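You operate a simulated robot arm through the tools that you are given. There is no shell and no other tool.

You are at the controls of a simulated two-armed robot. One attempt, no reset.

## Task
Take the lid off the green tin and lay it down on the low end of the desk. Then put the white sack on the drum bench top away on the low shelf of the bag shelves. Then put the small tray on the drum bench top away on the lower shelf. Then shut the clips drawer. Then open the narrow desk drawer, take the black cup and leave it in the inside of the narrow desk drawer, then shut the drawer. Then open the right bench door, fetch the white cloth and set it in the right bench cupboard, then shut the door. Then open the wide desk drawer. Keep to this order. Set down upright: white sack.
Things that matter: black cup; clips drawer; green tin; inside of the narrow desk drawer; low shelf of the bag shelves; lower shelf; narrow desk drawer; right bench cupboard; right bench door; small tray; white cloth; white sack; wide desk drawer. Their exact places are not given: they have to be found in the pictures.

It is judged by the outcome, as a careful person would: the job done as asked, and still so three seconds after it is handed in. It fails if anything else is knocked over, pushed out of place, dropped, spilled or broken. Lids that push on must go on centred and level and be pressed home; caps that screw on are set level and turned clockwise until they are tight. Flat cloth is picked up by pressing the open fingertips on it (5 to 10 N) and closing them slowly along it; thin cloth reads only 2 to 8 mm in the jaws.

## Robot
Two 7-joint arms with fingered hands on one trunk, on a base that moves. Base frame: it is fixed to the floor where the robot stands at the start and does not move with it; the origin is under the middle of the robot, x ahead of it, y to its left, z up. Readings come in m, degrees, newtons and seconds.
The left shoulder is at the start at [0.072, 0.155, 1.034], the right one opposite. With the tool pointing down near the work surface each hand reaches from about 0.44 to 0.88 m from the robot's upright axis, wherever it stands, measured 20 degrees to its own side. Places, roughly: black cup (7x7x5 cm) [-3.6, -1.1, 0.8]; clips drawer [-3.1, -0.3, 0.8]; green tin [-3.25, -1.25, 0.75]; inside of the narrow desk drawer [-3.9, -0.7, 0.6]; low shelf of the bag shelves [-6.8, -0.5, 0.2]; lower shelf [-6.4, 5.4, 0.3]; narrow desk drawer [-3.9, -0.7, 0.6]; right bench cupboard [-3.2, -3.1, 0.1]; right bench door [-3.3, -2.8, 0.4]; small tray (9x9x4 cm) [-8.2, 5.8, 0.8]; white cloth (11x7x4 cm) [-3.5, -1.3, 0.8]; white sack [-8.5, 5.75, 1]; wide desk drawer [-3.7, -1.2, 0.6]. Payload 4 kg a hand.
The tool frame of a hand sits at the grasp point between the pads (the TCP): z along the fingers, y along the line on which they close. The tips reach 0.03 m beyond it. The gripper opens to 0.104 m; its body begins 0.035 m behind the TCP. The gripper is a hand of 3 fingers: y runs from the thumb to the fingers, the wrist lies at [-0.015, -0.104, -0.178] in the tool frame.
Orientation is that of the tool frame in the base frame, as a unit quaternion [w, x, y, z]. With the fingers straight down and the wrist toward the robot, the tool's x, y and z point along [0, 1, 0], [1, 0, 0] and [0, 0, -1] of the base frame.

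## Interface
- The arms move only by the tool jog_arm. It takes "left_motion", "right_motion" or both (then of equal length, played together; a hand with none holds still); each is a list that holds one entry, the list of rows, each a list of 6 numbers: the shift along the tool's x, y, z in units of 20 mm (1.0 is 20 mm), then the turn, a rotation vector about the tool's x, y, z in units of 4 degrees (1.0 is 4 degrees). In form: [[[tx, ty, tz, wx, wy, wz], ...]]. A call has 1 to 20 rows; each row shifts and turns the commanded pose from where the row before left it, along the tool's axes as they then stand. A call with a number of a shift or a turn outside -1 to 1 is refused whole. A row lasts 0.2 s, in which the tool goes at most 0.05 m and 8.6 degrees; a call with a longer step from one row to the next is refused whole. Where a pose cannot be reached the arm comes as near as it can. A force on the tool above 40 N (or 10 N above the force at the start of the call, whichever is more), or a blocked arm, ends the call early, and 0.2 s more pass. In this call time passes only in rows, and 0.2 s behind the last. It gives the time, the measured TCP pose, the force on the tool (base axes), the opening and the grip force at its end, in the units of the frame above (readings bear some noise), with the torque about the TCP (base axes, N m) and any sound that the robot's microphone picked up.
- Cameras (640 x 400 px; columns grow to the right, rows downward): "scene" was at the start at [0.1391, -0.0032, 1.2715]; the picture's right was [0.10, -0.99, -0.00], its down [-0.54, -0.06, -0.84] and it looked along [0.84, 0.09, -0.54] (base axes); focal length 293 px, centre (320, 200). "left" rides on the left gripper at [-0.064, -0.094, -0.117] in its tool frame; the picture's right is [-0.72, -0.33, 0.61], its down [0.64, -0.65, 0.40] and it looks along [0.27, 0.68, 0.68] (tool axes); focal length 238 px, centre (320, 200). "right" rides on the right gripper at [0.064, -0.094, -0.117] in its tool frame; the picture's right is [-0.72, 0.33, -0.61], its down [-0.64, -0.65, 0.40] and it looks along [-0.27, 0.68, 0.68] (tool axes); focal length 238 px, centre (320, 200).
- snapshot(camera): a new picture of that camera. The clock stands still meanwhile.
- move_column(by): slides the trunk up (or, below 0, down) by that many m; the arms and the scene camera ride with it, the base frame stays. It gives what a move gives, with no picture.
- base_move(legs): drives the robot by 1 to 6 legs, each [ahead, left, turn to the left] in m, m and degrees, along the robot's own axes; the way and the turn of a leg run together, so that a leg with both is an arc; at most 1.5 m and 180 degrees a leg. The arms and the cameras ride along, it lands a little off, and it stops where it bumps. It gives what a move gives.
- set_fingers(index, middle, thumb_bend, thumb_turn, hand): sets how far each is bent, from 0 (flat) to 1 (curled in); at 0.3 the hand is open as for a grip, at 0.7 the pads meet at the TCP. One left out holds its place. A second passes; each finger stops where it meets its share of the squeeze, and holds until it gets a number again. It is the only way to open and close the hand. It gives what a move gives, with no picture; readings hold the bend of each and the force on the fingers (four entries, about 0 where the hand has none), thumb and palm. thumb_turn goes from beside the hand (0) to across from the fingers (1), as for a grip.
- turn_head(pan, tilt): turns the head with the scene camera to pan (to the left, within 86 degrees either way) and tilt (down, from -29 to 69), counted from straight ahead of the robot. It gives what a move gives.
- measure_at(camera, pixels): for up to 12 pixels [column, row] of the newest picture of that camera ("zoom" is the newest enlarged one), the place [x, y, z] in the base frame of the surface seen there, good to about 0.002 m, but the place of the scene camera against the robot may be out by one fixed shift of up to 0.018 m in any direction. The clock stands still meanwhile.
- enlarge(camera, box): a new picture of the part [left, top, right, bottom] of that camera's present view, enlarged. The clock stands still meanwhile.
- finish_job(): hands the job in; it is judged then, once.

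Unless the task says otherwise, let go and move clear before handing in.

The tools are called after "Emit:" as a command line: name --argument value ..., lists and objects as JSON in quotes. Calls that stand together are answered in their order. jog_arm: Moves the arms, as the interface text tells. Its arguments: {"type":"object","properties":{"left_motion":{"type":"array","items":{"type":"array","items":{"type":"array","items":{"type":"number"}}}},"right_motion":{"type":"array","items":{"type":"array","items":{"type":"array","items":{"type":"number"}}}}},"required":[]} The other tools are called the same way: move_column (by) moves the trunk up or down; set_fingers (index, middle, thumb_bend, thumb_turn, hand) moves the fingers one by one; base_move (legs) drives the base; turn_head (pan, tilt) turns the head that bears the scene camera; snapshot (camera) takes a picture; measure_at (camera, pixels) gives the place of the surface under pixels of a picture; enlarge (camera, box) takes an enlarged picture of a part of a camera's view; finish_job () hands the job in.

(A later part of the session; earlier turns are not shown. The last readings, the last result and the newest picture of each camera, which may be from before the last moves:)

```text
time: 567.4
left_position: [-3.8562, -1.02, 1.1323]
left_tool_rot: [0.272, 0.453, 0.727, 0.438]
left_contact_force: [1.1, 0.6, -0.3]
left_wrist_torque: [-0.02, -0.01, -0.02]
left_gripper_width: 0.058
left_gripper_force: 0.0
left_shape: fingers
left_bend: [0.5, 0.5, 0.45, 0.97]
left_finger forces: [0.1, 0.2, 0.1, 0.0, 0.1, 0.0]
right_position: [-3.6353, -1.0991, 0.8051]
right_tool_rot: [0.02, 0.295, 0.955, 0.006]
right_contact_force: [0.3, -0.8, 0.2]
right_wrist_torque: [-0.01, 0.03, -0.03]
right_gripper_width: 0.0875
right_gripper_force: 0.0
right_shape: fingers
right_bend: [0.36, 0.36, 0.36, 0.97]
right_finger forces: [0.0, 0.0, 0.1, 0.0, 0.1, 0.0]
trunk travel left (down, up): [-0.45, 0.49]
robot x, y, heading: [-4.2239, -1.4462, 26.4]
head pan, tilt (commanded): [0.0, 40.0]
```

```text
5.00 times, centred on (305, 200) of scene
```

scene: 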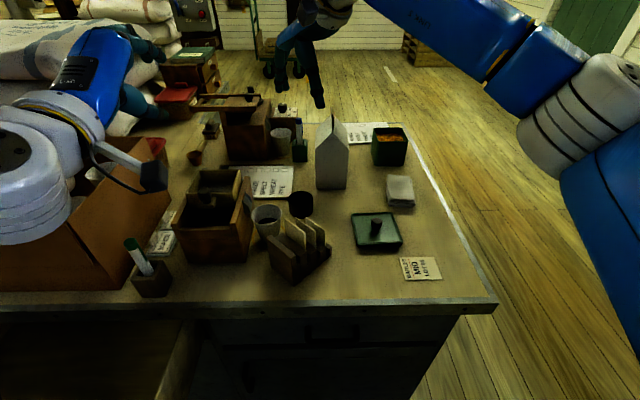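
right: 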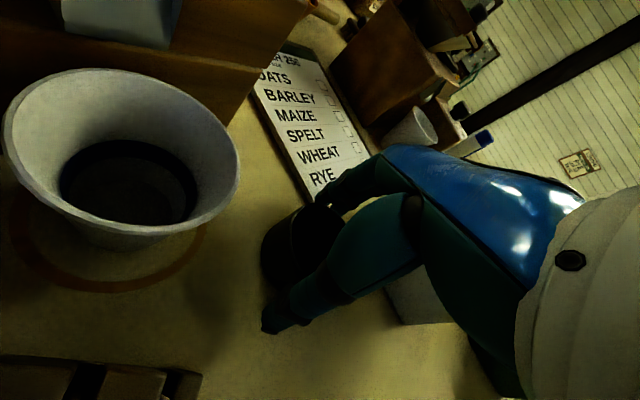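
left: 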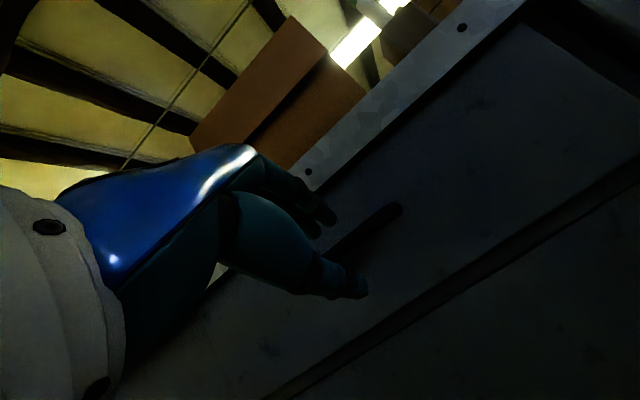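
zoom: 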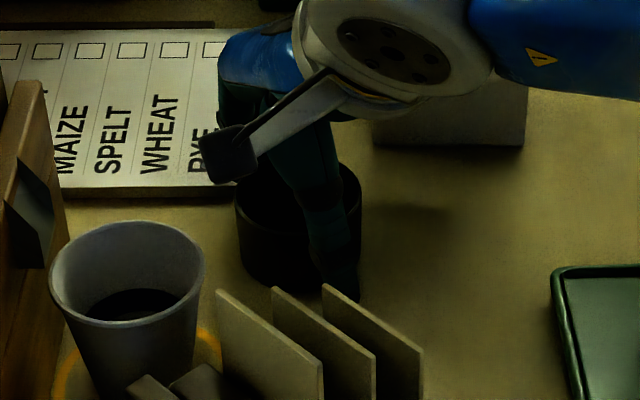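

I'll measure the cup's outer wall from this view to determine the true offset from the hand axis.

Emit:
enlarge --camera "right" --box '[250, 190, 370, 310]'

Emit:
measure_at --camera "zoom" --pixels '[[145, 180], [150, 220], [165, 255], [190, 150], [170, 180], [185, 230], [300, 150], [270, 130], [260, 200], [290, 190]]'

```text
3.33 times, centred on (310, 250) of right
```

zoom: 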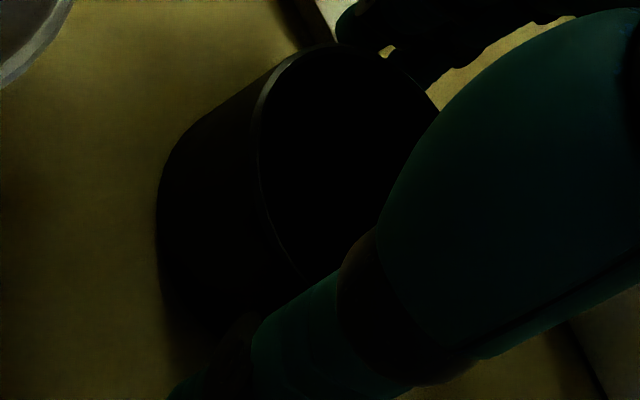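

```text
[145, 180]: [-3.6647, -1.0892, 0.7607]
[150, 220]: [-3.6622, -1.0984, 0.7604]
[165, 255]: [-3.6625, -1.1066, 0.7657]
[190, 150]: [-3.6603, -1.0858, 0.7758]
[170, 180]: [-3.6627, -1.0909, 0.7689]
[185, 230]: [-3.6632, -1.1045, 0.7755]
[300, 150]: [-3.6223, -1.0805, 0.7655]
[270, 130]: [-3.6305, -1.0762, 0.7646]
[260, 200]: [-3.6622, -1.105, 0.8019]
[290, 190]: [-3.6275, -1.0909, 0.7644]
```

The cup is at (-3.6285,-1.100), only ~6 mm off; the two fingers straddle the cylinder, which explains the narrower reading. I'll correct 6 mm and close firmly.

Emit:
jog_arm --right_motion '[[[-0.3, 0.1, 0, 0, 0, 0]]]'

Emit:
set_fingers --hand "right" --index 0.56 --middle 0.56 --thumb_bend 0.56

Emit:
jog_arm --right_motion '[[[0, 0, -0.3, 0, 0, 0], [0, 0, -0.3, 0, 0, 0], [0, 0, -0.4, 0, 0, 0]]]'

Emit:
enlarge --camera "right" --box '[220, 150, 420, 350]'

Emit:
enlarge --camera "scene" --box '[260, 160, 350, 240]'

```text
time: 567.8
left_position: [-3.8561, -1.0201, 1.1319]
left_tool_rot: [0.271, 0.452, 0.727, 0.44]
left_contact_force: [0.2, -0.4, 0.4]
left_wrist_torque: [0.0, -0.02, -0.02]
left_gripper_width: 0.0578
left_gripper_force: 0.0
left_shape: fingers
left_bend: [0.5, 0.5, 0.45, 0.97]
left_finger forces: [0.0, 0.0, 0.0, 0.0, 0.0, 0.0]
right_position: [-3.6297, -1.1019, 0.8062]
right_tool_rot: [0.019, 0.295, 0.955, 0.007]
right_contact_force: [-0.4, -0.5, -0.2]
right_wrist_torque: [0.0, 0.01, 0.02]
right_gripper_width: 0.0878
right_gripper_force: 0.1
right_shape: fingers
right_bend: [0.36, 0.36, 0.36, 0.97]
right_finger forces: [0.0, 0.1, 0.1, 0.0, 0.0, 0.0]
trunk travel left (down, up): [-0.45, 0.49]
robot x, y, heading: [-4.2235, -1.4492, 26.7]
head pan, tilt (commanded): [0.0, 40.0]
```

```text
time: 568.8
left_position: [-3.8571, -1.0197, 1.1313]
left_tool_rot: [0.272, 0.453, 0.727, 0.438]
left_contact_force: [-0.1, -0.6, 0.2]
left_wrist_torque: [0.01, -0.01, 0.03]
left_gripper_width: 0.0579
left_gripper_force: 0.0
left_shape: fingers
left_bend: [0.5, 0.5, 0.45, 0.97]
left_finger forces: [0.0, 0.0, 0.0, 0.0, 0.0, 0.0]
right_position: [-3.6292, -1.1016, 0.8055]
right_tool_rot: [0.019, 0.295, 0.955, 0.006]
right_contact_force: [0.4, 1.1, 0.3]
right_wrist_torque: [0.05, -0.02, 0.02]
right_gripper_width: 0.0571
right_gripper_force: 9.7
right_shape: fingers
right_bend: [0.48, 0.53, 0.49, 0.97]
right_finger forces: [7.1, 2.9, 0.0, 0.0, 9.8, 0.0]
trunk travel left (down, up): [-0.45, 0.49]
robot x, y, heading: [-4.2225, -1.4494, 26.4]
head pan, tilt (commanded): [0.0, 40.0]
```

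```text
time: 569.6
left_position: [-3.8558, -1.0197, 1.1323]
left_tool_rot: [0.271, 0.452, 0.728, 0.439]
left_contact_force: [0.0, 0.6, 0.4]
left_wrist_torque: [-0.02, -0.02, -0.01]
left_gripper_width: 0.058
left_gripper_force: 0.0
left_shape: fingers
left_bend: [0.5, 0.5, 0.45, 0.97]
left_finger forces: [0.1, 0.1, 0.0, 0.1, 0.0, 0.0]
right_position: [-3.63, -1.101, 0.8265]
right_tool_rot: [0.019, 0.295, 0.955, 0.006]
right_contact_force: [-0.8, 0.0, -1.3]
right_wrist_torque: [0.02, 0.02, 0.01]
right_gripper_width: 0.0572
right_gripper_force: 10.2
right_shape: fingers
right_bend: [0.49, 0.53, 0.49, 0.97]
right_finger forces: [7.0, 2.8, 0.0, 0.0, 9.9, 0.0]
trunk travel left (down, up): [-0.45, 0.49]
robot x, y, heading: [-4.2231, -1.4474, 26.2]
head pan, tilt (commanded): [0.0, 40.0]
```

```text
2.00 times, centred on (320, 250) of right
```

zoom: 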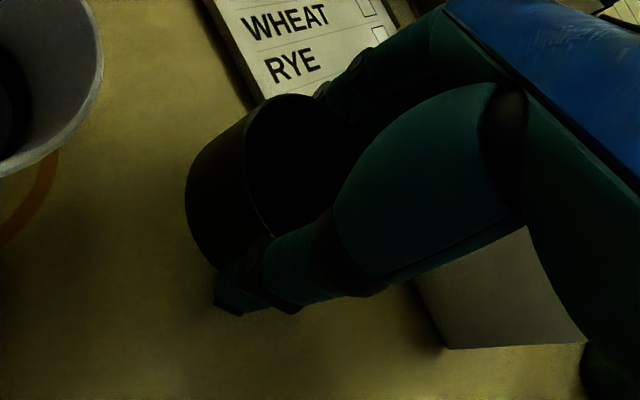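

```text
5.00 times, centred on (305, 200) of scene
```

zoom: 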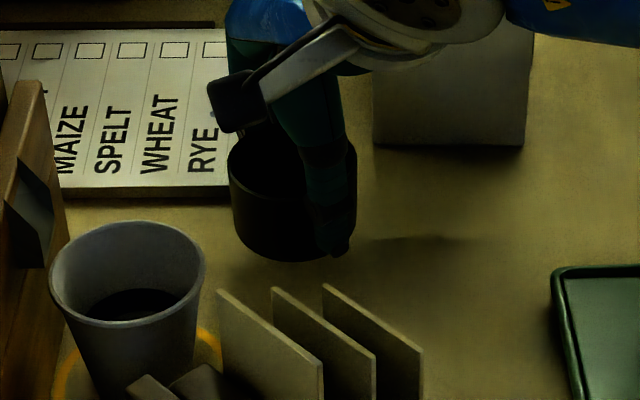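

The cup is lifted. I'll raise it to ~1.05 m, then back the base away from the desk.

Emit:
jog_arm --right_motion '[[[0, 0, -1, 0, 0, 0], [0, 0, -1, 0, 0, 0], [0, 0, -1, 0, 0, 0], [0, 0, -1, 0, 0, 0], [0, 0, -1, 0, 0, 0], [0, 0, -1, 0, 0, 0], [0, 0, -1, 0, 0, 0], [0, 0, -1, 0, 0, 0], [0, 0, -1, 0, 0, 0], [0, 0, -1, 0, 0, 0], [0, 0, -1, 0, 0, 0]]]'

Emit:
base_move --legs '[[-0.4, 0, 0]]'

Emit:
snapshot --camera "scene"

Emit:
snapshot --camera "right"

```text
time: 572.0
left_position: [-3.8561, -1.0192, 1.1323]
left_tool_rot: [0.273, 0.454, 0.727, 0.437]
left_contact_force: [0.4, 1.3, 0.2]
left_wrist_torque: [0.0, 0.0, -0.02]
left_gripper_width: 0.058
left_gripper_force: 0.0
left_shape: fingers
left_bend: [0.5, 0.5, 0.45, 0.97]
left_finger forces: [0.0, 0.0, 0.1, 0.0, 0.0, 0.1]
right_position: [-3.6406, -1.1008, 1.0456]
right_tool_rot: [0.019, 0.295, 0.955, 0.008]
right_contact_force: [0.3, -0.6, 0.2]
right_wrist_torque: [-0.01, 0.01, 0.01]
right_gripper_width: 0.0574
right_gripper_force: 10.0
right_shape: fingers
right_bend: [0.49, 0.53, 0.49, 0.97]
right_finger forces: [6.8, 2.8, 0.0, 0.0, 9.8, 0.0]
trunk travel left (down, up): [-0.45, 0.49]
robot x, y, heading: [-4.2239, -1.4482, 26.3]
head pan, tilt (commanded): [0.0, 40.0]
```

```text
time: 574.5
left_position: [-4.2169, -1.2003, 1.1308]
left_tool_rot: [0.272, 0.453, 0.727, 0.439]
left_contact_force: [0.0, 0.6, 0.1]
left_wrist_torque: [-0.01, -0.07, 0.02]
left_gripper_width: 0.058
left_gripper_force: 0.1
left_shape: fingers
left_bend: [0.5, 0.5, 0.45, 0.97]
left_finger forces: [0.0, 0.1, 0.0, 0.1, 0.0, 0.0]
right_position: [-4.0001, -1.2811, 1.0448]
right_tool_rot: [0.02, 0.295, 0.955, 0.006]
right_contact_force: [-0.4, 0.2, -0.1]
right_wrist_torque: [0.0, 0.03, -0.02]
right_gripper_width: 0.0571
right_gripper_force: 10.0
right_shape: fingers
right_bend: [0.49, 0.53, 0.49, 0.97]
right_finger forces: [6.9, 2.9, 0.0, 0.0, 9.8, 0.0]
trunk travel left (down, up): [-0.45, 0.49]
robot x, y, heading: [-4.5825, -1.6297, 26.3]
head pan, tilt (commanded): [0.0, 40.0]
```

```text
taken
```

scene: 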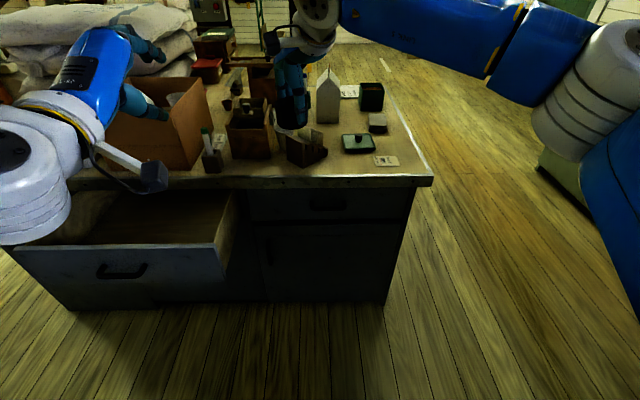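

```text
taken
```

right: 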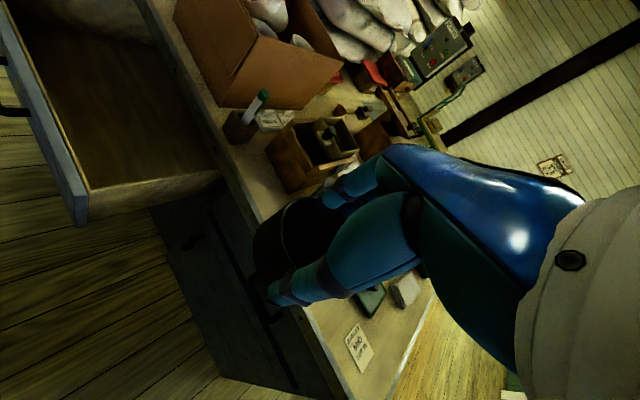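

The cup is in hand; the open drawer is visible and empty. I'll measure the drawer interior: floor, walls and front.

Emit:
measure_at --camera "right" --pixels '[[130, 110], [110, 60], [150, 150], [90, 100], [180, 130], [60, 60], [85, 190], [150, 185], [200, 175], [30, 50], [140, 60], [120, 140]]'

Emit:
enlarge --camera "right" --box '[0, 0, 260, 240]'

```text
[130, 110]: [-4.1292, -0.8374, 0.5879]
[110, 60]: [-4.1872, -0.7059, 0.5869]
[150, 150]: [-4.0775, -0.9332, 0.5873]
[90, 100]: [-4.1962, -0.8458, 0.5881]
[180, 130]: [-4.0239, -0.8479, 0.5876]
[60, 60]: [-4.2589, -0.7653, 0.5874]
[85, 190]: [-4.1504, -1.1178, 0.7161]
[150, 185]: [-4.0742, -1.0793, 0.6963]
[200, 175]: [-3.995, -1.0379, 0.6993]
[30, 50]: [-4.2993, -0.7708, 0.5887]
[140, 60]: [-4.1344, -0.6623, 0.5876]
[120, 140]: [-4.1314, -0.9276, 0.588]
```

```text
1.67 times, centred on (130, 120) of right
```

zoom: 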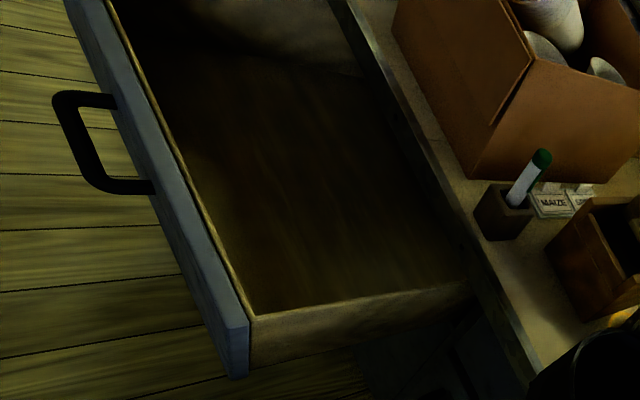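

Drawer floor is z 0.588; I'll put the cup at about (-4.125,-0.926). Keeping the arm pose, I'll move the base left 0.37 m and slightly forward so the cup is over that spot.

Emit:
base_move --legs '[[0.04, 0.375, 0]]'

Emit:
snapshot --camera "right"

Emit:
snapshot --camera "scene"

```text
time: 576.9
left_position: [-4.3435, -0.8584, 1.1323]
left_tool_rot: [0.271, 0.454, 0.726, 0.44]
left_contact_force: [-0.4, -0.8, 0.0]
left_wrist_torque: [-0.04, 0.0, -0.01]
left_gripper_width: 0.0581
left_gripper_force: 0.0
left_shape: fingers
left_bend: [0.5, 0.5, 0.45, 0.97]
left_finger forces: [0.1, 0.0, 0.0, 0.0, 0.0, 0.0]
right_position: [-4.1257, -0.9401, 1.046]
right_tool_rot: [0.018, 0.296, 0.955, 0.008]
right_contact_force: [0.1, 0.7, -0.3]
right_wrist_torque: [0.03, 0.02, 0.01]
right_gripper_width: 0.0572
right_gripper_force: 10.2
right_shape: fingers
right_bend: [0.49, 0.53, 0.49, 0.97]
right_finger forces: [6.9, 2.8, 0.0, 0.1, 9.9, 0.0]
trunk travel left (down, up): [-0.45, 0.49]
robot x, y, heading: [-4.7096, -1.284, 26.5]
head pan, tilt (commanded): [0.0, 40.0]
```

```text
taken
```

right: 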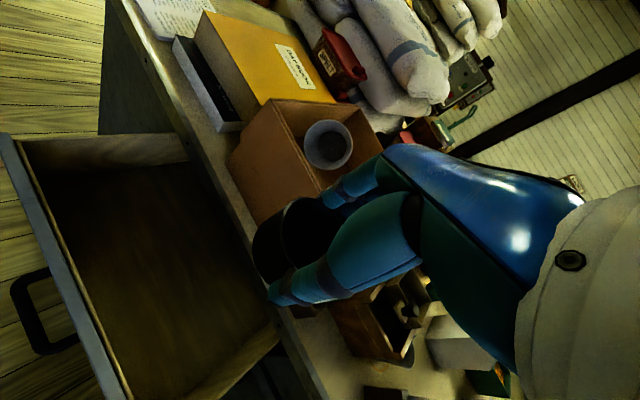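

```text
taken
```

scene: 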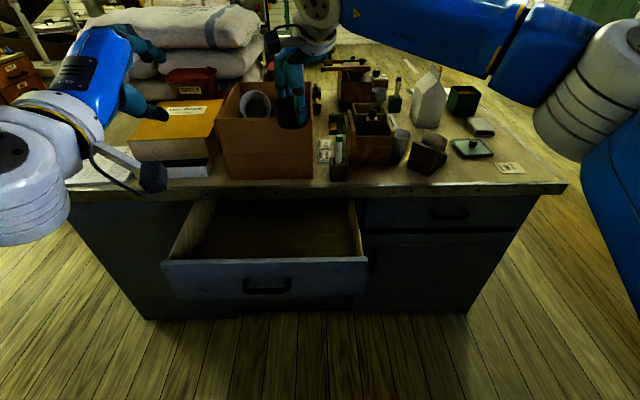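

The cup is above the drawer. I'll shift 1.5 cm toward me and descend to just above drawer-wall height.

Emit:
jog_arm --right_motion '[[[0.37, -0.65, 0, 0, 0, 0], [0, 0, 1, 0, 0, 0], [0, 0, 1, 0, 0, 0], [0, 0, 1, 0, 0, 0], [0, 0, 1, 0, 0, 0], [0, 0, 1, 0, 0, 0], [0, 0, 1, 0, 0, 0], [0, 0, 1, 0, 0, 0], [0, 0, 1, 0, 0, 0], [0, 0, 1, 0, 0, 0], [0, 0, 1, 0, 0, 0], [0, 0, 1, 0, 0, 0], [0, 0, 1, 0, 0, 0]]]'

Emit:
snapshot --camera "right"

Emit:
snapshot --camera "scene"

```text
time: 579.7
left_position: [-4.3462, -0.8559, 1.132]
left_tool_rot: [0.273, 0.454, 0.726, 0.438]
left_contact_force: [-0.2, 0.0, -0.1]
left_wrist_torque: [0.0, 0.04, 0.02]
left_gripper_width: 0.0579
left_gripper_force: 0.0
left_shape: fingers
left_bend: [0.5, 0.5, 0.45, 0.97]
left_finger forces: [0.0, 0.1, 0.1, 0.1, 0.0, 0.0]
right_position: [-4.133, -0.9417, 0.8063]
right_tool_rot: [0.021, 0.295, 0.955, 0.007]
right_contact_force: [-0.1, 0.6, -0.4]
right_wrist_torque: [-0.02, 0.0, 0.0]
right_gripper_width: 0.0572
right_gripper_force: 10.2
right_shape: fingers
right_bend: [0.49, 0.53, 0.49, 0.97]
right_finger forces: [6.8, 2.8, 0.1, 0.0, 9.7, 0.0]
trunk travel left (down, up): [-0.45, 0.49]
robot x, y, heading: [-4.7092, -1.2803, 26.6]
head pan, tilt (commanded): [0.0, 40.0]
```

```text
taken
```

right: 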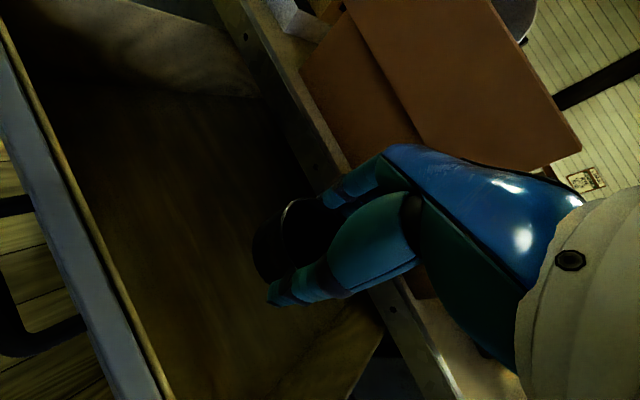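

```text
taken
```

scene: 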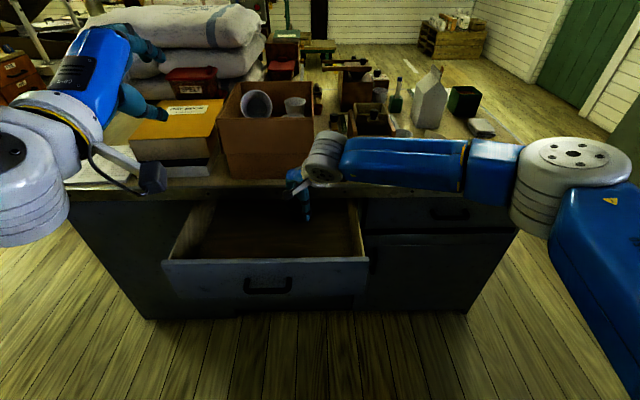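

Position is good (e1≈0.134, clear of band and front wall). I'll descend another 16 cm into the drawer.

Emit:
jog_arm --right_motion '[[[0, 0, 1, 0, 0, 0], [0, 0, 1, 0, 0, 0], [0, 0, 1, 0, 0, 0], [0, 0, 1, 0, 0, 0], [0, 0, 1, 0, 0, 0], [0, 0, 1, 0, 0, 0], [0, 0, 1, 0, 0, 0]]]'

Emit:
snapshot --camera "right"

Emit:
snapshot --camera "scene"

```text
time: 581.3
left_position: [-4.3462, -0.8549, 1.1334]
left_tool_rot: [0.273, 0.453, 0.726, 0.44]
left_contact_force: [0.0, -0.4, 0.6]
left_wrist_torque: [-0.02, 0.0, 0.02]
left_gripper_width: 0.0579
left_gripper_force: 0.0
left_shape: fingers
left_bend: [0.5, 0.5, 0.45, 0.97]
left_finger forces: [0.1, 0.0, 0.0, 0.0, 0.1, 0.0]
right_position: [-4.1268, -0.9415, 0.6662]
right_tool_rot: [0.02, 0.296, 0.955, 0.008]
right_contact_force: [0.3, -0.2, -0.9]
right_wrist_torque: [-0.01, 0.02, -0.01]
right_gripper_width: 0.0572
right_gripper_force: 9.7
right_shape: fingers
right_bend: [0.49, 0.53, 0.49, 0.97]
right_finger forces: [6.8, 2.7, 0.1, 0.1, 9.8, 0.1]
trunk travel left (down, up): [-0.45, 0.49]
robot x, y, heading: [-4.7103, -1.282, 26.5]
head pan, tilt (commanded): [0.0, 40.0]
```

```text
taken
```

right: 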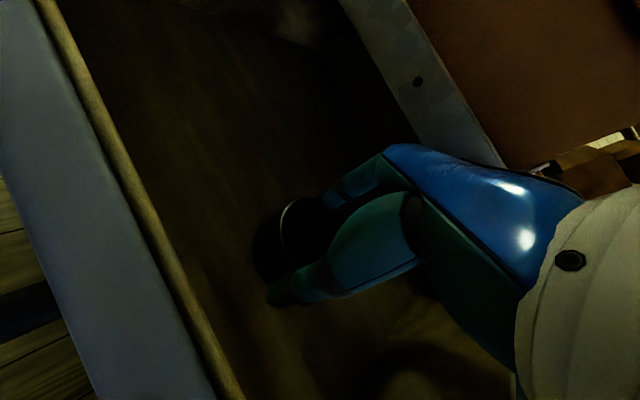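

```text
taken
```

scene: 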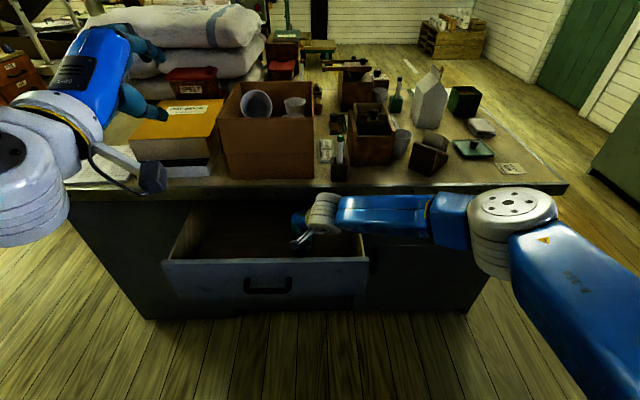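

Still clear. I'll lower the last ~3 cm in small steps to contact.

Emit:
jog_arm --right_motion '[[[0, 0, 0.6, 0, 0, 0], [0, 0, 0.5, 0, 0, 0], [0, 0, 0.3, 0, 0, 0]]]'

Emit:
jog_arm --right_motion '[[[0, 0, 0.15, 0, 0, 0]]]'

```text
time: 582.1
left_position: [-4.3473, -0.8566, 1.134]
left_tool_rot: [0.273, 0.453, 0.726, 0.44]
left_contact_force: [0.1, 0.4, 0.5]
left_wrist_torque: [-0.01, 0.0, -0.03]
left_gripper_width: 0.0577
left_gripper_force: 0.0
left_shape: fingers
left_bend: [0.5, 0.5, 0.45, 0.97]
left_finger forces: [0.1, 0.0, 0.0, 0.1, 0.0, 0.1]
right_position: [-4.1269, -0.9418, 0.6395]
right_tool_rot: [0.021, 0.296, 0.955, 0.007]
right_contact_force: [-0.1, 0.3, -1.3]
right_wrist_torque: [-0.01, 0.0, -0.04]
right_gripper_width: 0.0568
right_gripper_force: 9.9
right_shape: fingers
right_bend: [0.49, 0.53, 0.49, 0.97]
right_finger forces: [6.8, 2.7, 0.1, 0.1, 9.7, 0.1]
trunk travel left (down, up): [-0.45, 0.49]
robot x, y, heading: [-4.7125, -1.2817, 26.4]
head pan, tilt (commanded): [0.0, 40.0]
```

```text
time: 582.5
left_position: [-4.3459, -0.8559, 1.1323]
left_tool_rot: [0.273, 0.453, 0.726, 0.44]
left_contact_force: [-0.2, -0.4, 1.0]
left_wrist_torque: [-0.03, -0.05, 0.01]
left_gripper_width: 0.058
left_gripper_force: 0.1
left_shape: fingers
left_bend: [0.5, 0.5, 0.45, 0.97]
left_finger forces: [0.0, 0.1, 0.0, 0.1, 0.0, 0.0]
right_position: [-4.1264, -0.9414, 0.6357]
right_tool_rot: [0.02, 0.295, 0.955, 0.008]
right_contact_force: [1.0, -0.7, -0.4]
right_wrist_torque: [0.02, -0.04, 0.0]
right_gripper_width: 0.0568
right_gripper_force: 9.7
right_shape: fingers
right_bend: [0.49, 0.53, 0.49, 0.97]
right_finger forces: [6.8, 2.7, 0.0, 0.1, 9.6, 0.0]
trunk travel left (down, up): [-0.45, 0.49]
robot x, y, heading: [-4.7089, -1.2771, 26.4]
head pan, tilt (commanded): [0.0, 40.0]
```

Emit:
jog_arm --right_motion '[[[0, 0, 0.12, 0, 0, 0]]]'

Emit:
jog_arm --right_motion '[[[0, 0, 0.12, 0, 0, 0]]]'

```text
time: 582.9
left_position: [-4.3472, -0.8555, 1.1329]
left_tool_rot: [0.273, 0.453, 0.726, 0.44]
left_contact_force: [0.1, -1.1, 0.2]
left_wrist_torque: [0.03, 0.04, -0.01]
left_gripper_width: 0.0579
left_gripper_force: 0.0
left_shape: fingers
left_bend: [0.5, 0.5, 0.45, 0.97]
left_finger forces: [0.0, 0.0, 0.0, 0.0, 0.1, 0.0]
right_position: [-4.1265, -0.9407, 0.6336]
right_tool_rot: [0.02, 0.296, 0.955, 0.008]
right_contact_force: [0.1, 0.1, -1.4]
right_wrist_torque: [0.01, 0.05, 0.03]
right_gripper_width: 0.0571
right_gripper_force: 9.6
right_shape: fingers
right_bend: [0.49, 0.53, 0.49, 0.97]
right_finger forces: [6.9, 2.8, 0.0, 0.0, 9.6, 0.1]
trunk travel left (down, up): [-0.45, 0.49]
robot x, y, heading: [-4.7125, -1.283, 26.5]
head pan, tilt (commanded): [0.0, 40.0]
```

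```text
time: 583.3
left_position: [-4.3477, -0.8575, 1.1333]
left_tool_rot: [0.273, 0.453, 0.726, 0.44]
left_contact_force: [0.1, -0.8, 0.3]
left_wrist_torque: [-0.01, 0.01, 0.01]
left_gripper_width: 0.058
left_gripper_force: 0.0
left_shape: fingers
left_bend: [0.5, 0.5, 0.45, 0.97]
left_finger forces: [0.0, 0.0, 0.0, 0.1, 0.0, 0.1]
right_position: [-4.1263, -0.9421, 0.6323]
right_tool_rot: [0.02, 0.296, 0.955, 0.008]
right_contact_force: [-0.4, 0.6, 3.7]
right_wrist_torque: [0.03, -0.03, 0.0]
right_gripper_width: 0.0571
right_gripper_force: 9.7
right_shape: fingers
right_bend: [0.49, 0.53, 0.49, 0.97]
right_finger forces: [7.0, 3.0, 0.0, 0.0, 9.9, 0.1]
trunk travel left (down, up): [-0.45, 0.49]
robot x, y, heading: [-4.7116, -1.2805, 26.5]
head pan, tilt (commanded): [0.0, 40.0]
```

The cup touches the drawer floor (3.7 N). I'll release and lift the hand straight out.

Emit:
set_fingers --hand "right" --index 0.36 --middle 0.36 --thumb_bend 0.36

Emit:
jog_arm --right_motion '[[[0, 0, -0.5, 0, 0, 0], [0, 0, -1, 0, 0, 0], [0, 0, -1, 0, 0, 0], [0, 0, -1, 0, 0, 0], [0, 0, -1, 0, 0, 0], [0, 0, -1, 0, 0, 0], [0, 0, -1, 0, 0, 0], [0, 0, -1, 0, 0, 0], [0, 0, -1, 0, 0, 0], [0, 0, -1, 0, 0, 0], [0, 0, -1, 0, 0, 0], [0, 0, -1, 0, 0, 0], [0, 0, -1, 0, 0, 0]]]'

Emit:
snapshot --camera "right"

Emit:
snapshot --camera "scene"

```text
time: 584.3
left_position: [-4.3467, -0.8561, 1.133]
left_tool_rot: [0.274, 0.454, 0.725, 0.439]
left_contact_force: [0.4, -0.3, 0.2]
left_wrist_torque: [0.0, -0.02, 0.01]
left_gripper_width: 0.0581
left_gripper_force: 0.0
left_shape: fingers
left_bend: [0.5, 0.5, 0.45, 0.97]
left_finger forces: [0.0, 0.0, 0.0, 0.0, 0.1, 0.1]
right_position: [-4.126, -0.9428, 0.6311]
right_tool_rot: [0.019, 0.295, 0.955, 0.007]
right_contact_force: [-0.5, 1.0, 0.1]
right_wrist_torque: [0.03, -0.01, 0.0]
right_gripper_width: 0.0877
right_gripper_force: 0.1
right_shape: fingers
right_bend: [0.36, 0.36, 0.36, 0.97]
right_finger forces: [0.0, 0.0, 0.1, 0.0, 0.0, 0.1]
trunk travel left (down, up): [-0.45, 0.49]
robot x, y, heading: [-4.71, -1.2838, 26.6]
head pan, tilt (commanded): [0.0, 40.0]
```

```text
time: 587.1
left_position: [-4.3464, -0.8562, 1.1325]
left_tool_rot: [0.273, 0.454, 0.726, 0.44]
left_contact_force: [0.9, -0.7, -1.1]
left_wrist_torque: [0.02, -0.01, -0.04]
left_gripper_width: 0.058
left_gripper_force: 0.1
left_shape: fingers
left_bend: [0.5, 0.5, 0.45, 0.97]
left_finger forces: [0.1, 0.1, 0.0, 0.1, 0.1, 0.0]
right_position: [-4.1369, -0.9438, 0.882]
right_tool_rot: [0.019, 0.296, 0.955, 0.008]
right_contact_force: [0.6, -0.8, 1.2]
right_wrist_torque: [0.0, -0.01, 0.03]
right_gripper_width: 0.0876
right_gripper_force: 0.1
right_shape: fingers
right_bend: [0.36, 0.36, 0.36, 0.97]
right_finger forces: [0.0, 0.0, 0.0, 0.1, 0.0, 0.1]
trunk travel left (down, up): [-0.45, 0.49]
robot x, y, heading: [-4.7079, -1.2831, 26.5]
head pan, tilt (commanded): [0.0, 40.0]
```

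```text
taken
```

right: 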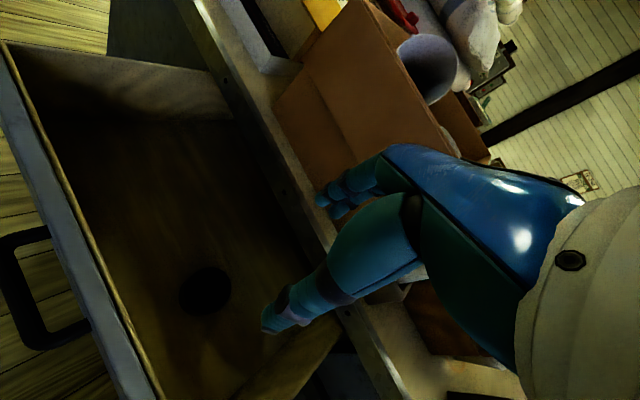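

```text
taken
```

scene: 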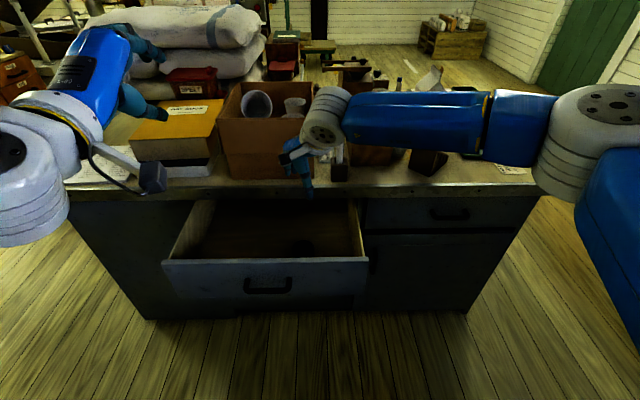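

The black cup stands in the drawer (205,290 in the right view). To shut it I'll back off, lower the right hand in front of the handle, and push with the base.

Emit:
base_move --legs '[[-0.34, 0, 0]]'

Emit:
jog_arm --right_motion '[[[0, 0, 0, 0, 0, 1], [0, 0, 0, 0, 0, 1], [0, 0, 0, 0, 0, 1], [0, 0, 0, 0, 0, 1], [0, 0, 0, 0, 0, 1], [0, 0, 0, 0, 0, 1], [0, 0, 0, 0, 0, 1], [0.4, 0, 1, 0, 0, 0.3], [0.4, 0, 1, 0, 0, 0], [0.4, 0, 1, 0, 0, 0], [0.4, 0, 1, 0, 0, 0], [0.4, 0, 1, 0, 0, 0], [0.4, 0, 1, 0, 0, 0], [0.4, 0, 1, 0, 0, 0], [0.4, 0, 1, 0, 0, 0], [0.4, 0, 1, 0, 0, 0], [0.4, 0, 1, 0, 0, 0]]]'

Emit:
set_fingers --hand "right" --index 0.25 --middle 0.25 --thumb_bend 0.5

Emit:
snapshot --camera "scene"

Emit:
snapshot --camera "right"

```text
time: 589.3
left_position: [-4.647, -1.0058, 1.1332]
left_tool_rot: [0.272, 0.454, 0.726, 0.44]
left_contact_force: [0.0, 0.1, -0.1]
left_wrist_torque: [-0.02, -0.02, -0.02]
left_gripper_width: 0.0582
left_gripper_force: 0.1
left_shape: fingers
left_bend: [0.5, 0.5, 0.45, 0.97]
left_finger forces: [0.0, 0.0, 0.1, 0.0, 0.0, 0.0]
right_position: [-4.4375, -1.0946, 0.8817]
right_tool_rot: [0.02, 0.297, 0.955, 0.008]
right_contact_force: [0.0, 1.2, -0.8]
right_wrist_torque: [-0.03, 0.01, 0.0]
right_gripper_width: 0.0877
right_gripper_force: 0.1
right_shape: fingers
right_bend: [0.36, 0.36, 0.36, 0.97]
right_finger forces: [0.0, 0.0, 0.0, 0.1, 0.1, 0.1]
trunk travel left (down, up): [-0.45, 0.49]
robot x, y, heading: [-5.012, -1.4337, 26.2]
head pan, tilt (commanded): [0.0, 40.0]
```

```text
time: 592.9
left_position: [-4.6474, -1.0067, 1.1339]
left_tool_rot: [0.274, 0.453, 0.725, 0.44]
left_contact_force: [0.7, -0.2, -0.6]
left_wrist_torque: [0.03, 0.01, 0.0]
left_gripper_width: 0.0579
left_gripper_force: 0.1
left_shape: fingers
left_bend: [0.5, 0.5, 0.45, 0.97]
left_finger forces: [0.0, 0.1, 0.0, 0.0, 0.1, 0.0]
right_position: [-4.4644, -1.0235, 0.6815]
right_tool_rot: [0.019, 0.529, 0.848, 0.012]
right_contact_force: [0.3, 0.6, -0.2]
right_wrist_torque: [0.0, -0.04, 0.0]
right_gripper_width: 0.0882
right_gripper_force: 0.1
right_shape: fingers
right_bend: [0.36, 0.36, 0.36, 0.97]
right_finger forces: [0.0, 0.0, 0.0, 0.0, 0.0, 0.0]
trunk travel left (down, up): [-0.45, 0.49]
robot x, y, heading: [-5.0141, -1.4336, 26.4]
head pan, tilt (commanded): [0.0, 40.0]
```

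```text
time: 593.9
left_position: [-4.6484, -1.008, 1.135]
left_tool_rot: [0.273, 0.454, 0.725, 0.44]
left_contact_force: [0.1, -0.1, -0.3]
left_wrist_torque: [-0.01, -0.02, 0.01]
left_gripper_width: 0.0579
left_gripper_force: 0.1
left_shape: fingers
left_bend: [0.5, 0.5, 0.45, 0.97]
left_finger forces: [0.0, 0.0, 0.0, 0.0, 0.0, 0.1]
right_position: [-4.4646, -1.0244, 0.6826]
right_tool_rot: [0.017, 0.528, 0.849, 0.013]
right_contact_force: [0.2, 0.1, 0.2]
right_wrist_torque: [-0.02, 0.01, 0.01]
right_gripper_width: 0.0856
right_gripper_force: 0.0
right_shape: fingers
right_bend: [0.25, 0.25, 0.5, 0.97]
right_finger forces: [0.1, 0.0, 0.0, 0.0, 0.0, 0.0]
trunk travel left (down, up): [-0.45, 0.49]
robot x, y, heading: [-5.0099, -1.4279, 26.7]
head pan, tilt (commanded): [0.0, 40.0]
```

```text
taken
```

scene: 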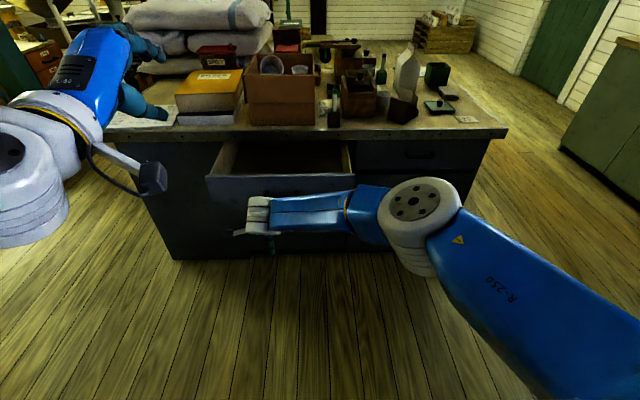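

```text
taken
```

right: 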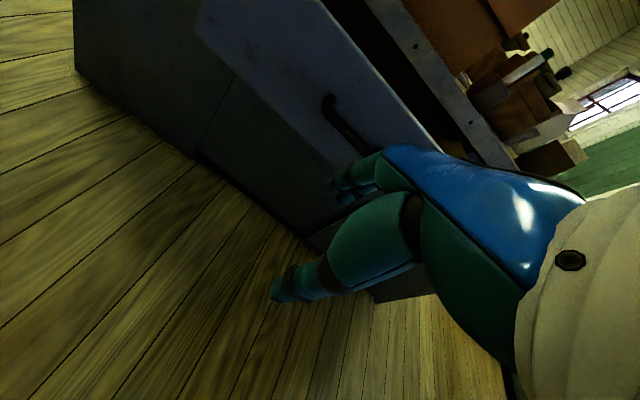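

Aligned with the handle centre. I'll lower 2 cm and push the drawer with the base in steps.

Emit:
jog_arm --right_motion '[[[0, 0, 0.5, 0, 0, 0], [0, 0, 0.5, 0, 0, 0]]]'

Emit:
base_move --legs '[[0.12, 0, 0]]'

Emit:
snapshot --camera "right"

```text
time: 594.5
left_position: [-4.6484, -1.0073, 1.1343]
left_tool_rot: [0.274, 0.454, 0.725, 0.44]
left_contact_force: [0.2, -0.4, -1.0]
left_wrist_torque: [-0.03, 0.0, -0.01]
left_gripper_width: 0.0578
left_gripper_force: 0.1
left_shape: fingers
left_bend: [0.5, 0.5, 0.45, 0.97]
left_finger forces: [0.1, 0.0, 0.0, 0.0, 0.1, 0.0]
right_position: [-4.464, -1.0225, 0.6609]
right_tool_rot: [0.017, 0.528, 0.849, 0.012]
right_contact_force: [0.0, -0.4, -0.8]
right_wrist_torque: [0.01, -0.01, -0.04]
right_gripper_width: 0.0857
right_gripper_force: 0.1
right_shape: fingers
right_bend: [0.25, 0.25, 0.5, 0.97]
right_finger forces: [0.0, 0.0, 0.1, 0.0, 0.0, 0.0]
trunk travel left (down, up): [-0.45, 0.49]
robot x, y, heading: [-5.0105, -1.4331, 26.4]
head pan, tilt (commanded): [0.0, 40.0]
```

```text
time: 595.7
left_position: [-4.5419, -0.9569, 1.1348]
left_tool_rot: [0.274, 0.454, 0.725, 0.44]
left_contact_force: [0.1, 0.2, -0.7]
left_wrist_torque: [-0.02, -0.05, -0.03]
left_gripper_width: 0.0579
left_gripper_force: 0.1
left_shape: fingers
left_bend: [0.5, 0.5, 0.45, 0.97]
left_finger forces: [0.1, 0.1, 0.1, 0.1, 0.0, 0.0]
right_position: [-4.357, -0.9706, 0.6627]
right_tool_rot: [0.017, 0.528, 0.849, 0.014]
right_contact_force: [1.0, -0.1, 0.4]
right_wrist_torque: [0.0, -0.01, -0.01]
right_gripper_width: 0.0859
right_gripper_force: 0.1
right_shape: fingers
right_bend: [0.25, 0.25, 0.5, 0.97]
right_finger forces: [0.1, 0.0, 0.1, 0.1, 0.0, 0.1]
trunk travel left (down, up): [-0.45, 0.49]
robot x, y, heading: [-4.9063, -1.3777, 25.9]
head pan, tilt (commanded): [0.0, 40.0]
```

```text
taken
```

right: 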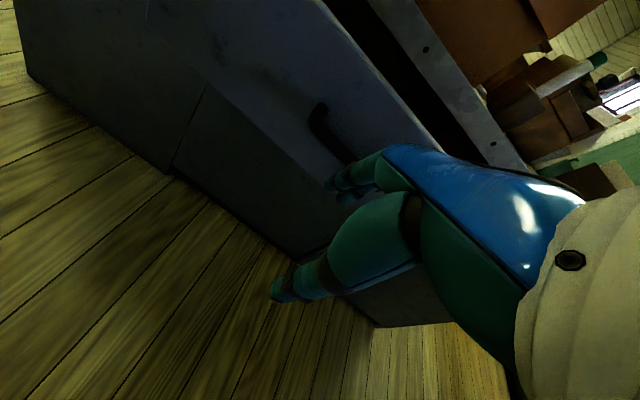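

The drawer is moving easily. Next 11 cm.

Emit:
base_move --legs '[[0.11, 0, 0.3]]'

Emit:
snapshot --camera "scene"

```text
time: 596.9
left_position: [-4.4465, -0.9062, 1.1353]
left_tool_rot: [0.272, 0.453, 0.725, 0.441]
left_contact_force: [0.8, 0.6, 0.0]
left_wrist_torque: [0.02, 0.0, 0.0]
left_gripper_width: 0.0581
left_gripper_force: 0.1
left_shape: fingers
left_bend: [0.5, 0.5, 0.45, 0.97]
left_finger forces: [0.1, 0.1, 0.1, 0.1, 0.0, 0.0]
right_position: [-4.2609, -0.9196, 0.6623]
right_tool_rot: [0.018, 0.527, 0.85, 0.014]
right_contact_force: [-0.2, -0.1, 0.0]
right_wrist_torque: [0.0, 0.05, -0.02]
right_gripper_width: 0.0856
right_gripper_force: 0.0
right_shape: fingers
right_bend: [0.25, 0.25, 0.5, 0.97]
right_finger forces: [0.0, 0.0, 0.0, 0.0, 0.0, 0.0]
trunk travel left (down, up): [-0.45, 0.49]
robot x, y, heading: [-4.8069, -1.3278, 26.7]
head pan, tilt (commanded): [0.0, 40.0]
```

```text
taken
```

scene: 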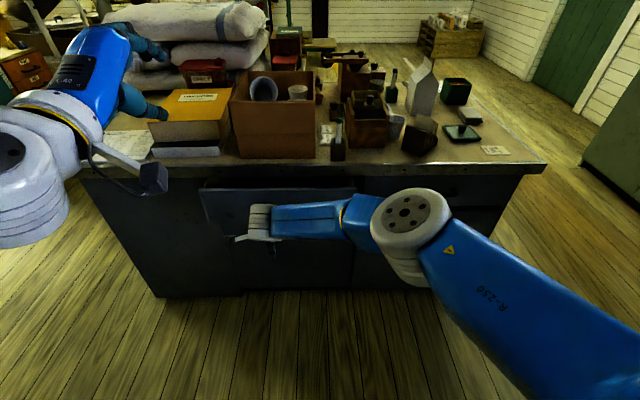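

Good progress; next 7 cm.

Emit:
base_move --legs '[[0.07, 0, 0]]'

Emit:
base_move --legs '[[0.025, 0, 0]]'

Emit:
snapshot --camera "scene"

Emit:
snapshot --camera "right"

```text
time: 597.9
left_position: [-4.3863, -0.8763, 1.1363]
left_tool_rot: [0.273, 0.452, 0.725, 0.442]
left_contact_force: [-0.9, 0.3, -0.1]
left_wrist_torque: [0.0, 0.0, 0.0]
left_gripper_width: 0.0579
left_gripper_force: 0.1
left_shape: fingers
left_bend: [0.5, 0.5, 0.45, 0.97]
left_finger forces: [0.0, 0.0, 0.1, 0.0, 0.0, 0.0]
right_position: [-4.1985, -0.8891, 0.6653]
right_tool_rot: [0.018, 0.525, 0.851, 0.014]
right_contact_force: [0.8, -0.4, -0.3]
right_wrist_torque: [0.0, 0.03, -0.02]
right_gripper_width: 0.0855
right_gripper_force: 0.1
right_shape: fingers
right_bend: [0.25, 0.25, 0.5, 0.97]
right_finger forces: [0.1, 0.0, 0.0, 0.0, 0.0, 0.0]
trunk travel left (down, up): [-0.45, 0.49]
robot x, y, heading: [-4.7424, -1.296, 26.8]
head pan, tilt (commanded): [0.0, 40.0]
```

```text
time: 598.8
left_position: [-4.3664, -0.8674, 1.1378]
left_tool_rot: [0.273, 0.452, 0.724, 0.444]
left_contact_force: [-0.6, -1.4, 0.5]
left_wrist_torque: [-0.02, -0.02, 0.01]
left_gripper_width: 0.0578
left_gripper_force: 0.1
left_shape: fingers
left_bend: [0.5, 0.5, 0.45, 0.97]
left_finger forces: [0.0, 0.1, 0.1, 0.1, 0.1, 0.0]
right_position: [-4.1782, -0.8787, 0.6665]
right_tool_rot: [0.018, 0.525, 0.85, 0.016]
right_contact_force: [0.8, -1.2, -1.0]
right_wrist_torque: [0.0, 0.01, -0.01]
right_gripper_width: 0.0854
right_gripper_force: 0.1
right_shape: fingers
right_bend: [0.25, 0.25, 0.5, 0.97]
right_finger forces: [0.0, 0.0, 0.0, 0.0, 0.0, 0.1]
trunk travel left (down, up): [-0.45, 0.49]
robot x, y, heading: [-4.7219, -1.287, 26.7]
head pan, tilt (commanded): [0.0, 40.0]
```

```text
taken
```

scene: 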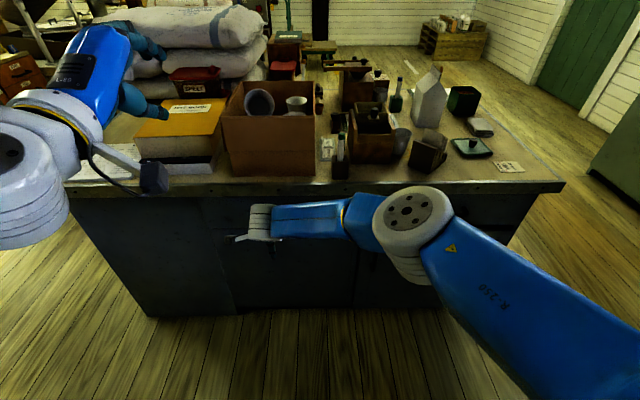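

```text
taken
```

right: 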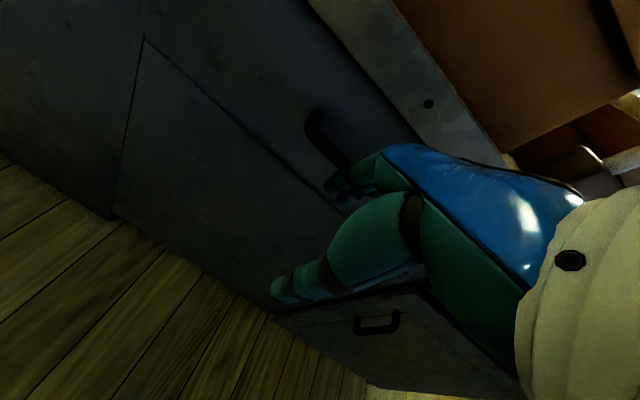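

Nearly shut. Small steps until it meets its stop.

Emit:
base_move --legs '[[0.012, 0, 0]]'

Emit:
base_move --legs '[[0.01, 0, 0]]'

Emit:
snapshot --camera "right"

```text
time: 599.5
left_position: [-4.3559, -0.8638, 1.1382]
left_tool_rot: [0.273, 0.451, 0.724, 0.445]
left_contact_force: [0.3, -0.8, 0.0]
left_wrist_torque: [0.0, 0.01, -0.01]
left_gripper_width: 0.0581
left_gripper_force: 0.0
left_shape: fingers
left_bend: [0.5, 0.5, 0.45, 0.97]
left_finger forces: [0.1, 0.1, 0.1, 0.0, 0.1, 0.1]
right_position: [-4.1679, -0.8738, 0.6662]
right_tool_rot: [0.018, 0.526, 0.85, 0.016]
right_contact_force: [0.0, -0.3, -1.0]
right_wrist_torque: [0.03, 0.01, 0.02]
right_gripper_width: 0.0854
right_gripper_force: 0.0
right_shape: fingers
right_bend: [0.25, 0.25, 0.5, 0.97]
right_finger forces: [0.1, 0.1, 0.0, 0.0, 0.1, 0.1]
trunk travel left (down, up): [-0.45, 0.49]
robot x, y, heading: [-4.7161, -1.2826, 26.5]
head pan, tilt (commanded): [0.0, 40.0]
```

```text
time: 600.2
left_position: [-4.3469, -0.8589, 1.1395]
left_tool_rot: [0.273, 0.453, 0.724, 0.444]
left_contact_force: [0.1, -0.1, 0.2]
left_wrist_torque: [0.01, -0.03, 0.0]
left_gripper_width: 0.0582
left_gripper_force: 0.0
left_shape: fingers
left_bend: [0.5, 0.5, 0.45, 0.97]
left_finger forces: [0.0, 0.1, 0.0, 0.0, 0.0, 0.0]
right_position: [-4.1586, -0.8695, 0.6678]
right_tool_rot: [0.018, 0.525, 0.851, 0.017]
right_contact_force: [-5.0, -2.1, 2.2]
right_wrist_torque: [0.03, -0.14, -0.08]
right_gripper_width: 0.0853
right_gripper_force: 2.6
right_shape: fingers
right_bend: [0.25, 0.26, 0.5, 0.97]
right_finger forces: [0.4, 4.9, 0.0, 0.1, 0.0, 0.1]
trunk travel left (down, up): [-0.45, 0.49]
robot x, y, heading: [-4.7035, -1.2753, 26.6]
head pan, tilt (commanded): [0.0, 40.0]
```

```text
taken
```

right: 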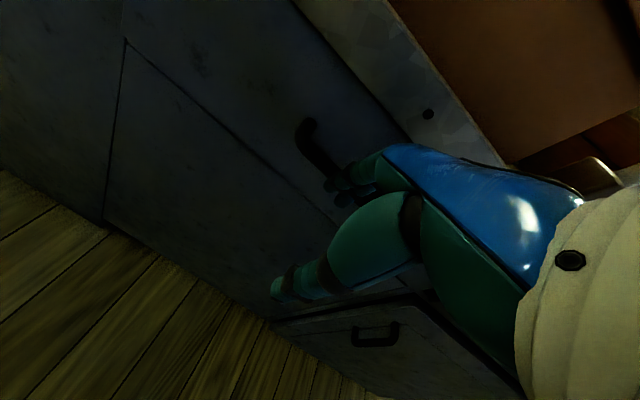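

A 5.4 N stop: the drawer should be shut. I'll verify its face is flush with the adjacent panel.

Emit:
measure_at --camera "right" --pixels '[[260, 90], [230, 60], [330, 80], [150, 150], [200, 230], [80, 60], [300, 60], [400, 40]]'

Emit:
enlarge --camera "right" --box '[80, 0, 440, 240]'

```text
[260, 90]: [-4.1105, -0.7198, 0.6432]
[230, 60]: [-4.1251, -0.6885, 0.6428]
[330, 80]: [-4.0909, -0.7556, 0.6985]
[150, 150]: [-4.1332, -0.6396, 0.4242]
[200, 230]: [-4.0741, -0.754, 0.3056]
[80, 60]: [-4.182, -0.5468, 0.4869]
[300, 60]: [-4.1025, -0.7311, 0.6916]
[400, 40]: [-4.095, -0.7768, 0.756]
```

```text
1.67 times, centred on (260, 120) of right
```

zoom: 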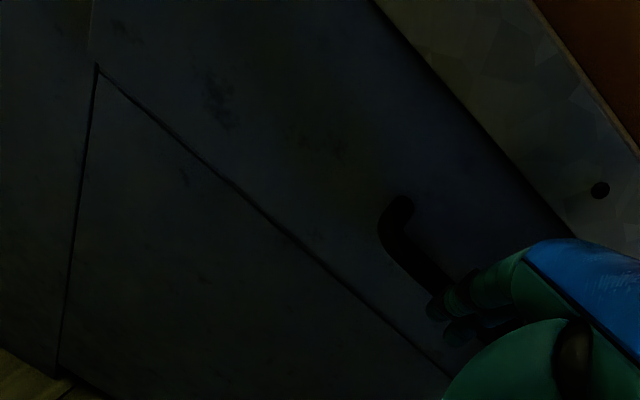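

The face reads 2–4 mm prouder than before opening; I'll push a little more to seat it fully.

Emit:
base_move --legs '[[0.008, 0, 0]]'

Emit:
snapshot --camera "right"

Emit:
measure_at --camera "right" --pixels '[[260, 90], [230, 60], [330, 80], [300, 60], [250, 30], [200, 230]]'

```text
time: 601.0
left_position: [-4.3423, -0.8591, 1.1402]
left_tool_rot: [0.274, 0.453, 0.723, 0.445]
left_contact_force: [0.8, 0.5, -0.3]
left_wrist_torque: [0.0, -0.01, -0.02]
left_gripper_width: 0.0582
left_gripper_force: 0.1
left_shape: fingers
left_bend: [0.5, 0.5, 0.45, 0.97]
left_finger forces: [0.0, 0.0, 0.0, 0.1, 0.1, 0.0]
right_position: [-4.1542, -0.8663, 0.6677]
right_tool_rot: [0.018, 0.525, 0.851, 0.017]
right_contact_force: [-13.2, -6.9, 4.5]
right_wrist_torque: [-0.03, -0.13, -0.12]
right_gripper_width: 0.0801
right_gripper_force: 7.8
right_shape: fingers
right_bend: [0.27, 0.32, 0.5, 0.97]
right_finger forces: [4.3, 11.2, 0.0, 0.0, 0.0, 0.0]
trunk travel left (down, up): [-0.45, 0.49]
robot x, y, heading: [-4.6965, -1.2734, 26.6]
head pan, tilt (commanded): [0.0, 40.0]
```

```text
taken
```

right: 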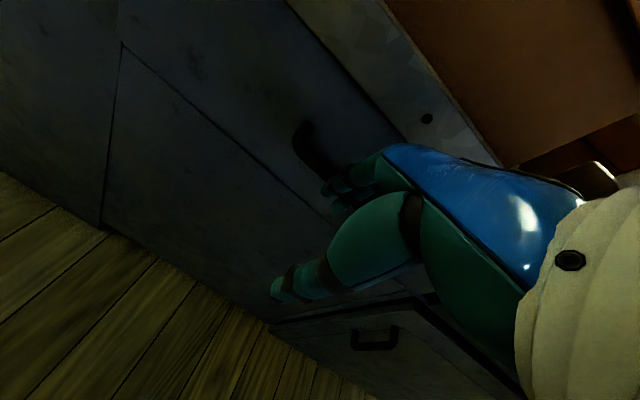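

```text
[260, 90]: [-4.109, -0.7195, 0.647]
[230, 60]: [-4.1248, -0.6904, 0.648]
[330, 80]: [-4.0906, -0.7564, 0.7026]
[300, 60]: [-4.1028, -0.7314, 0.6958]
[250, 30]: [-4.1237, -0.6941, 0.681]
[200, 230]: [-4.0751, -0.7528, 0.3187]
```

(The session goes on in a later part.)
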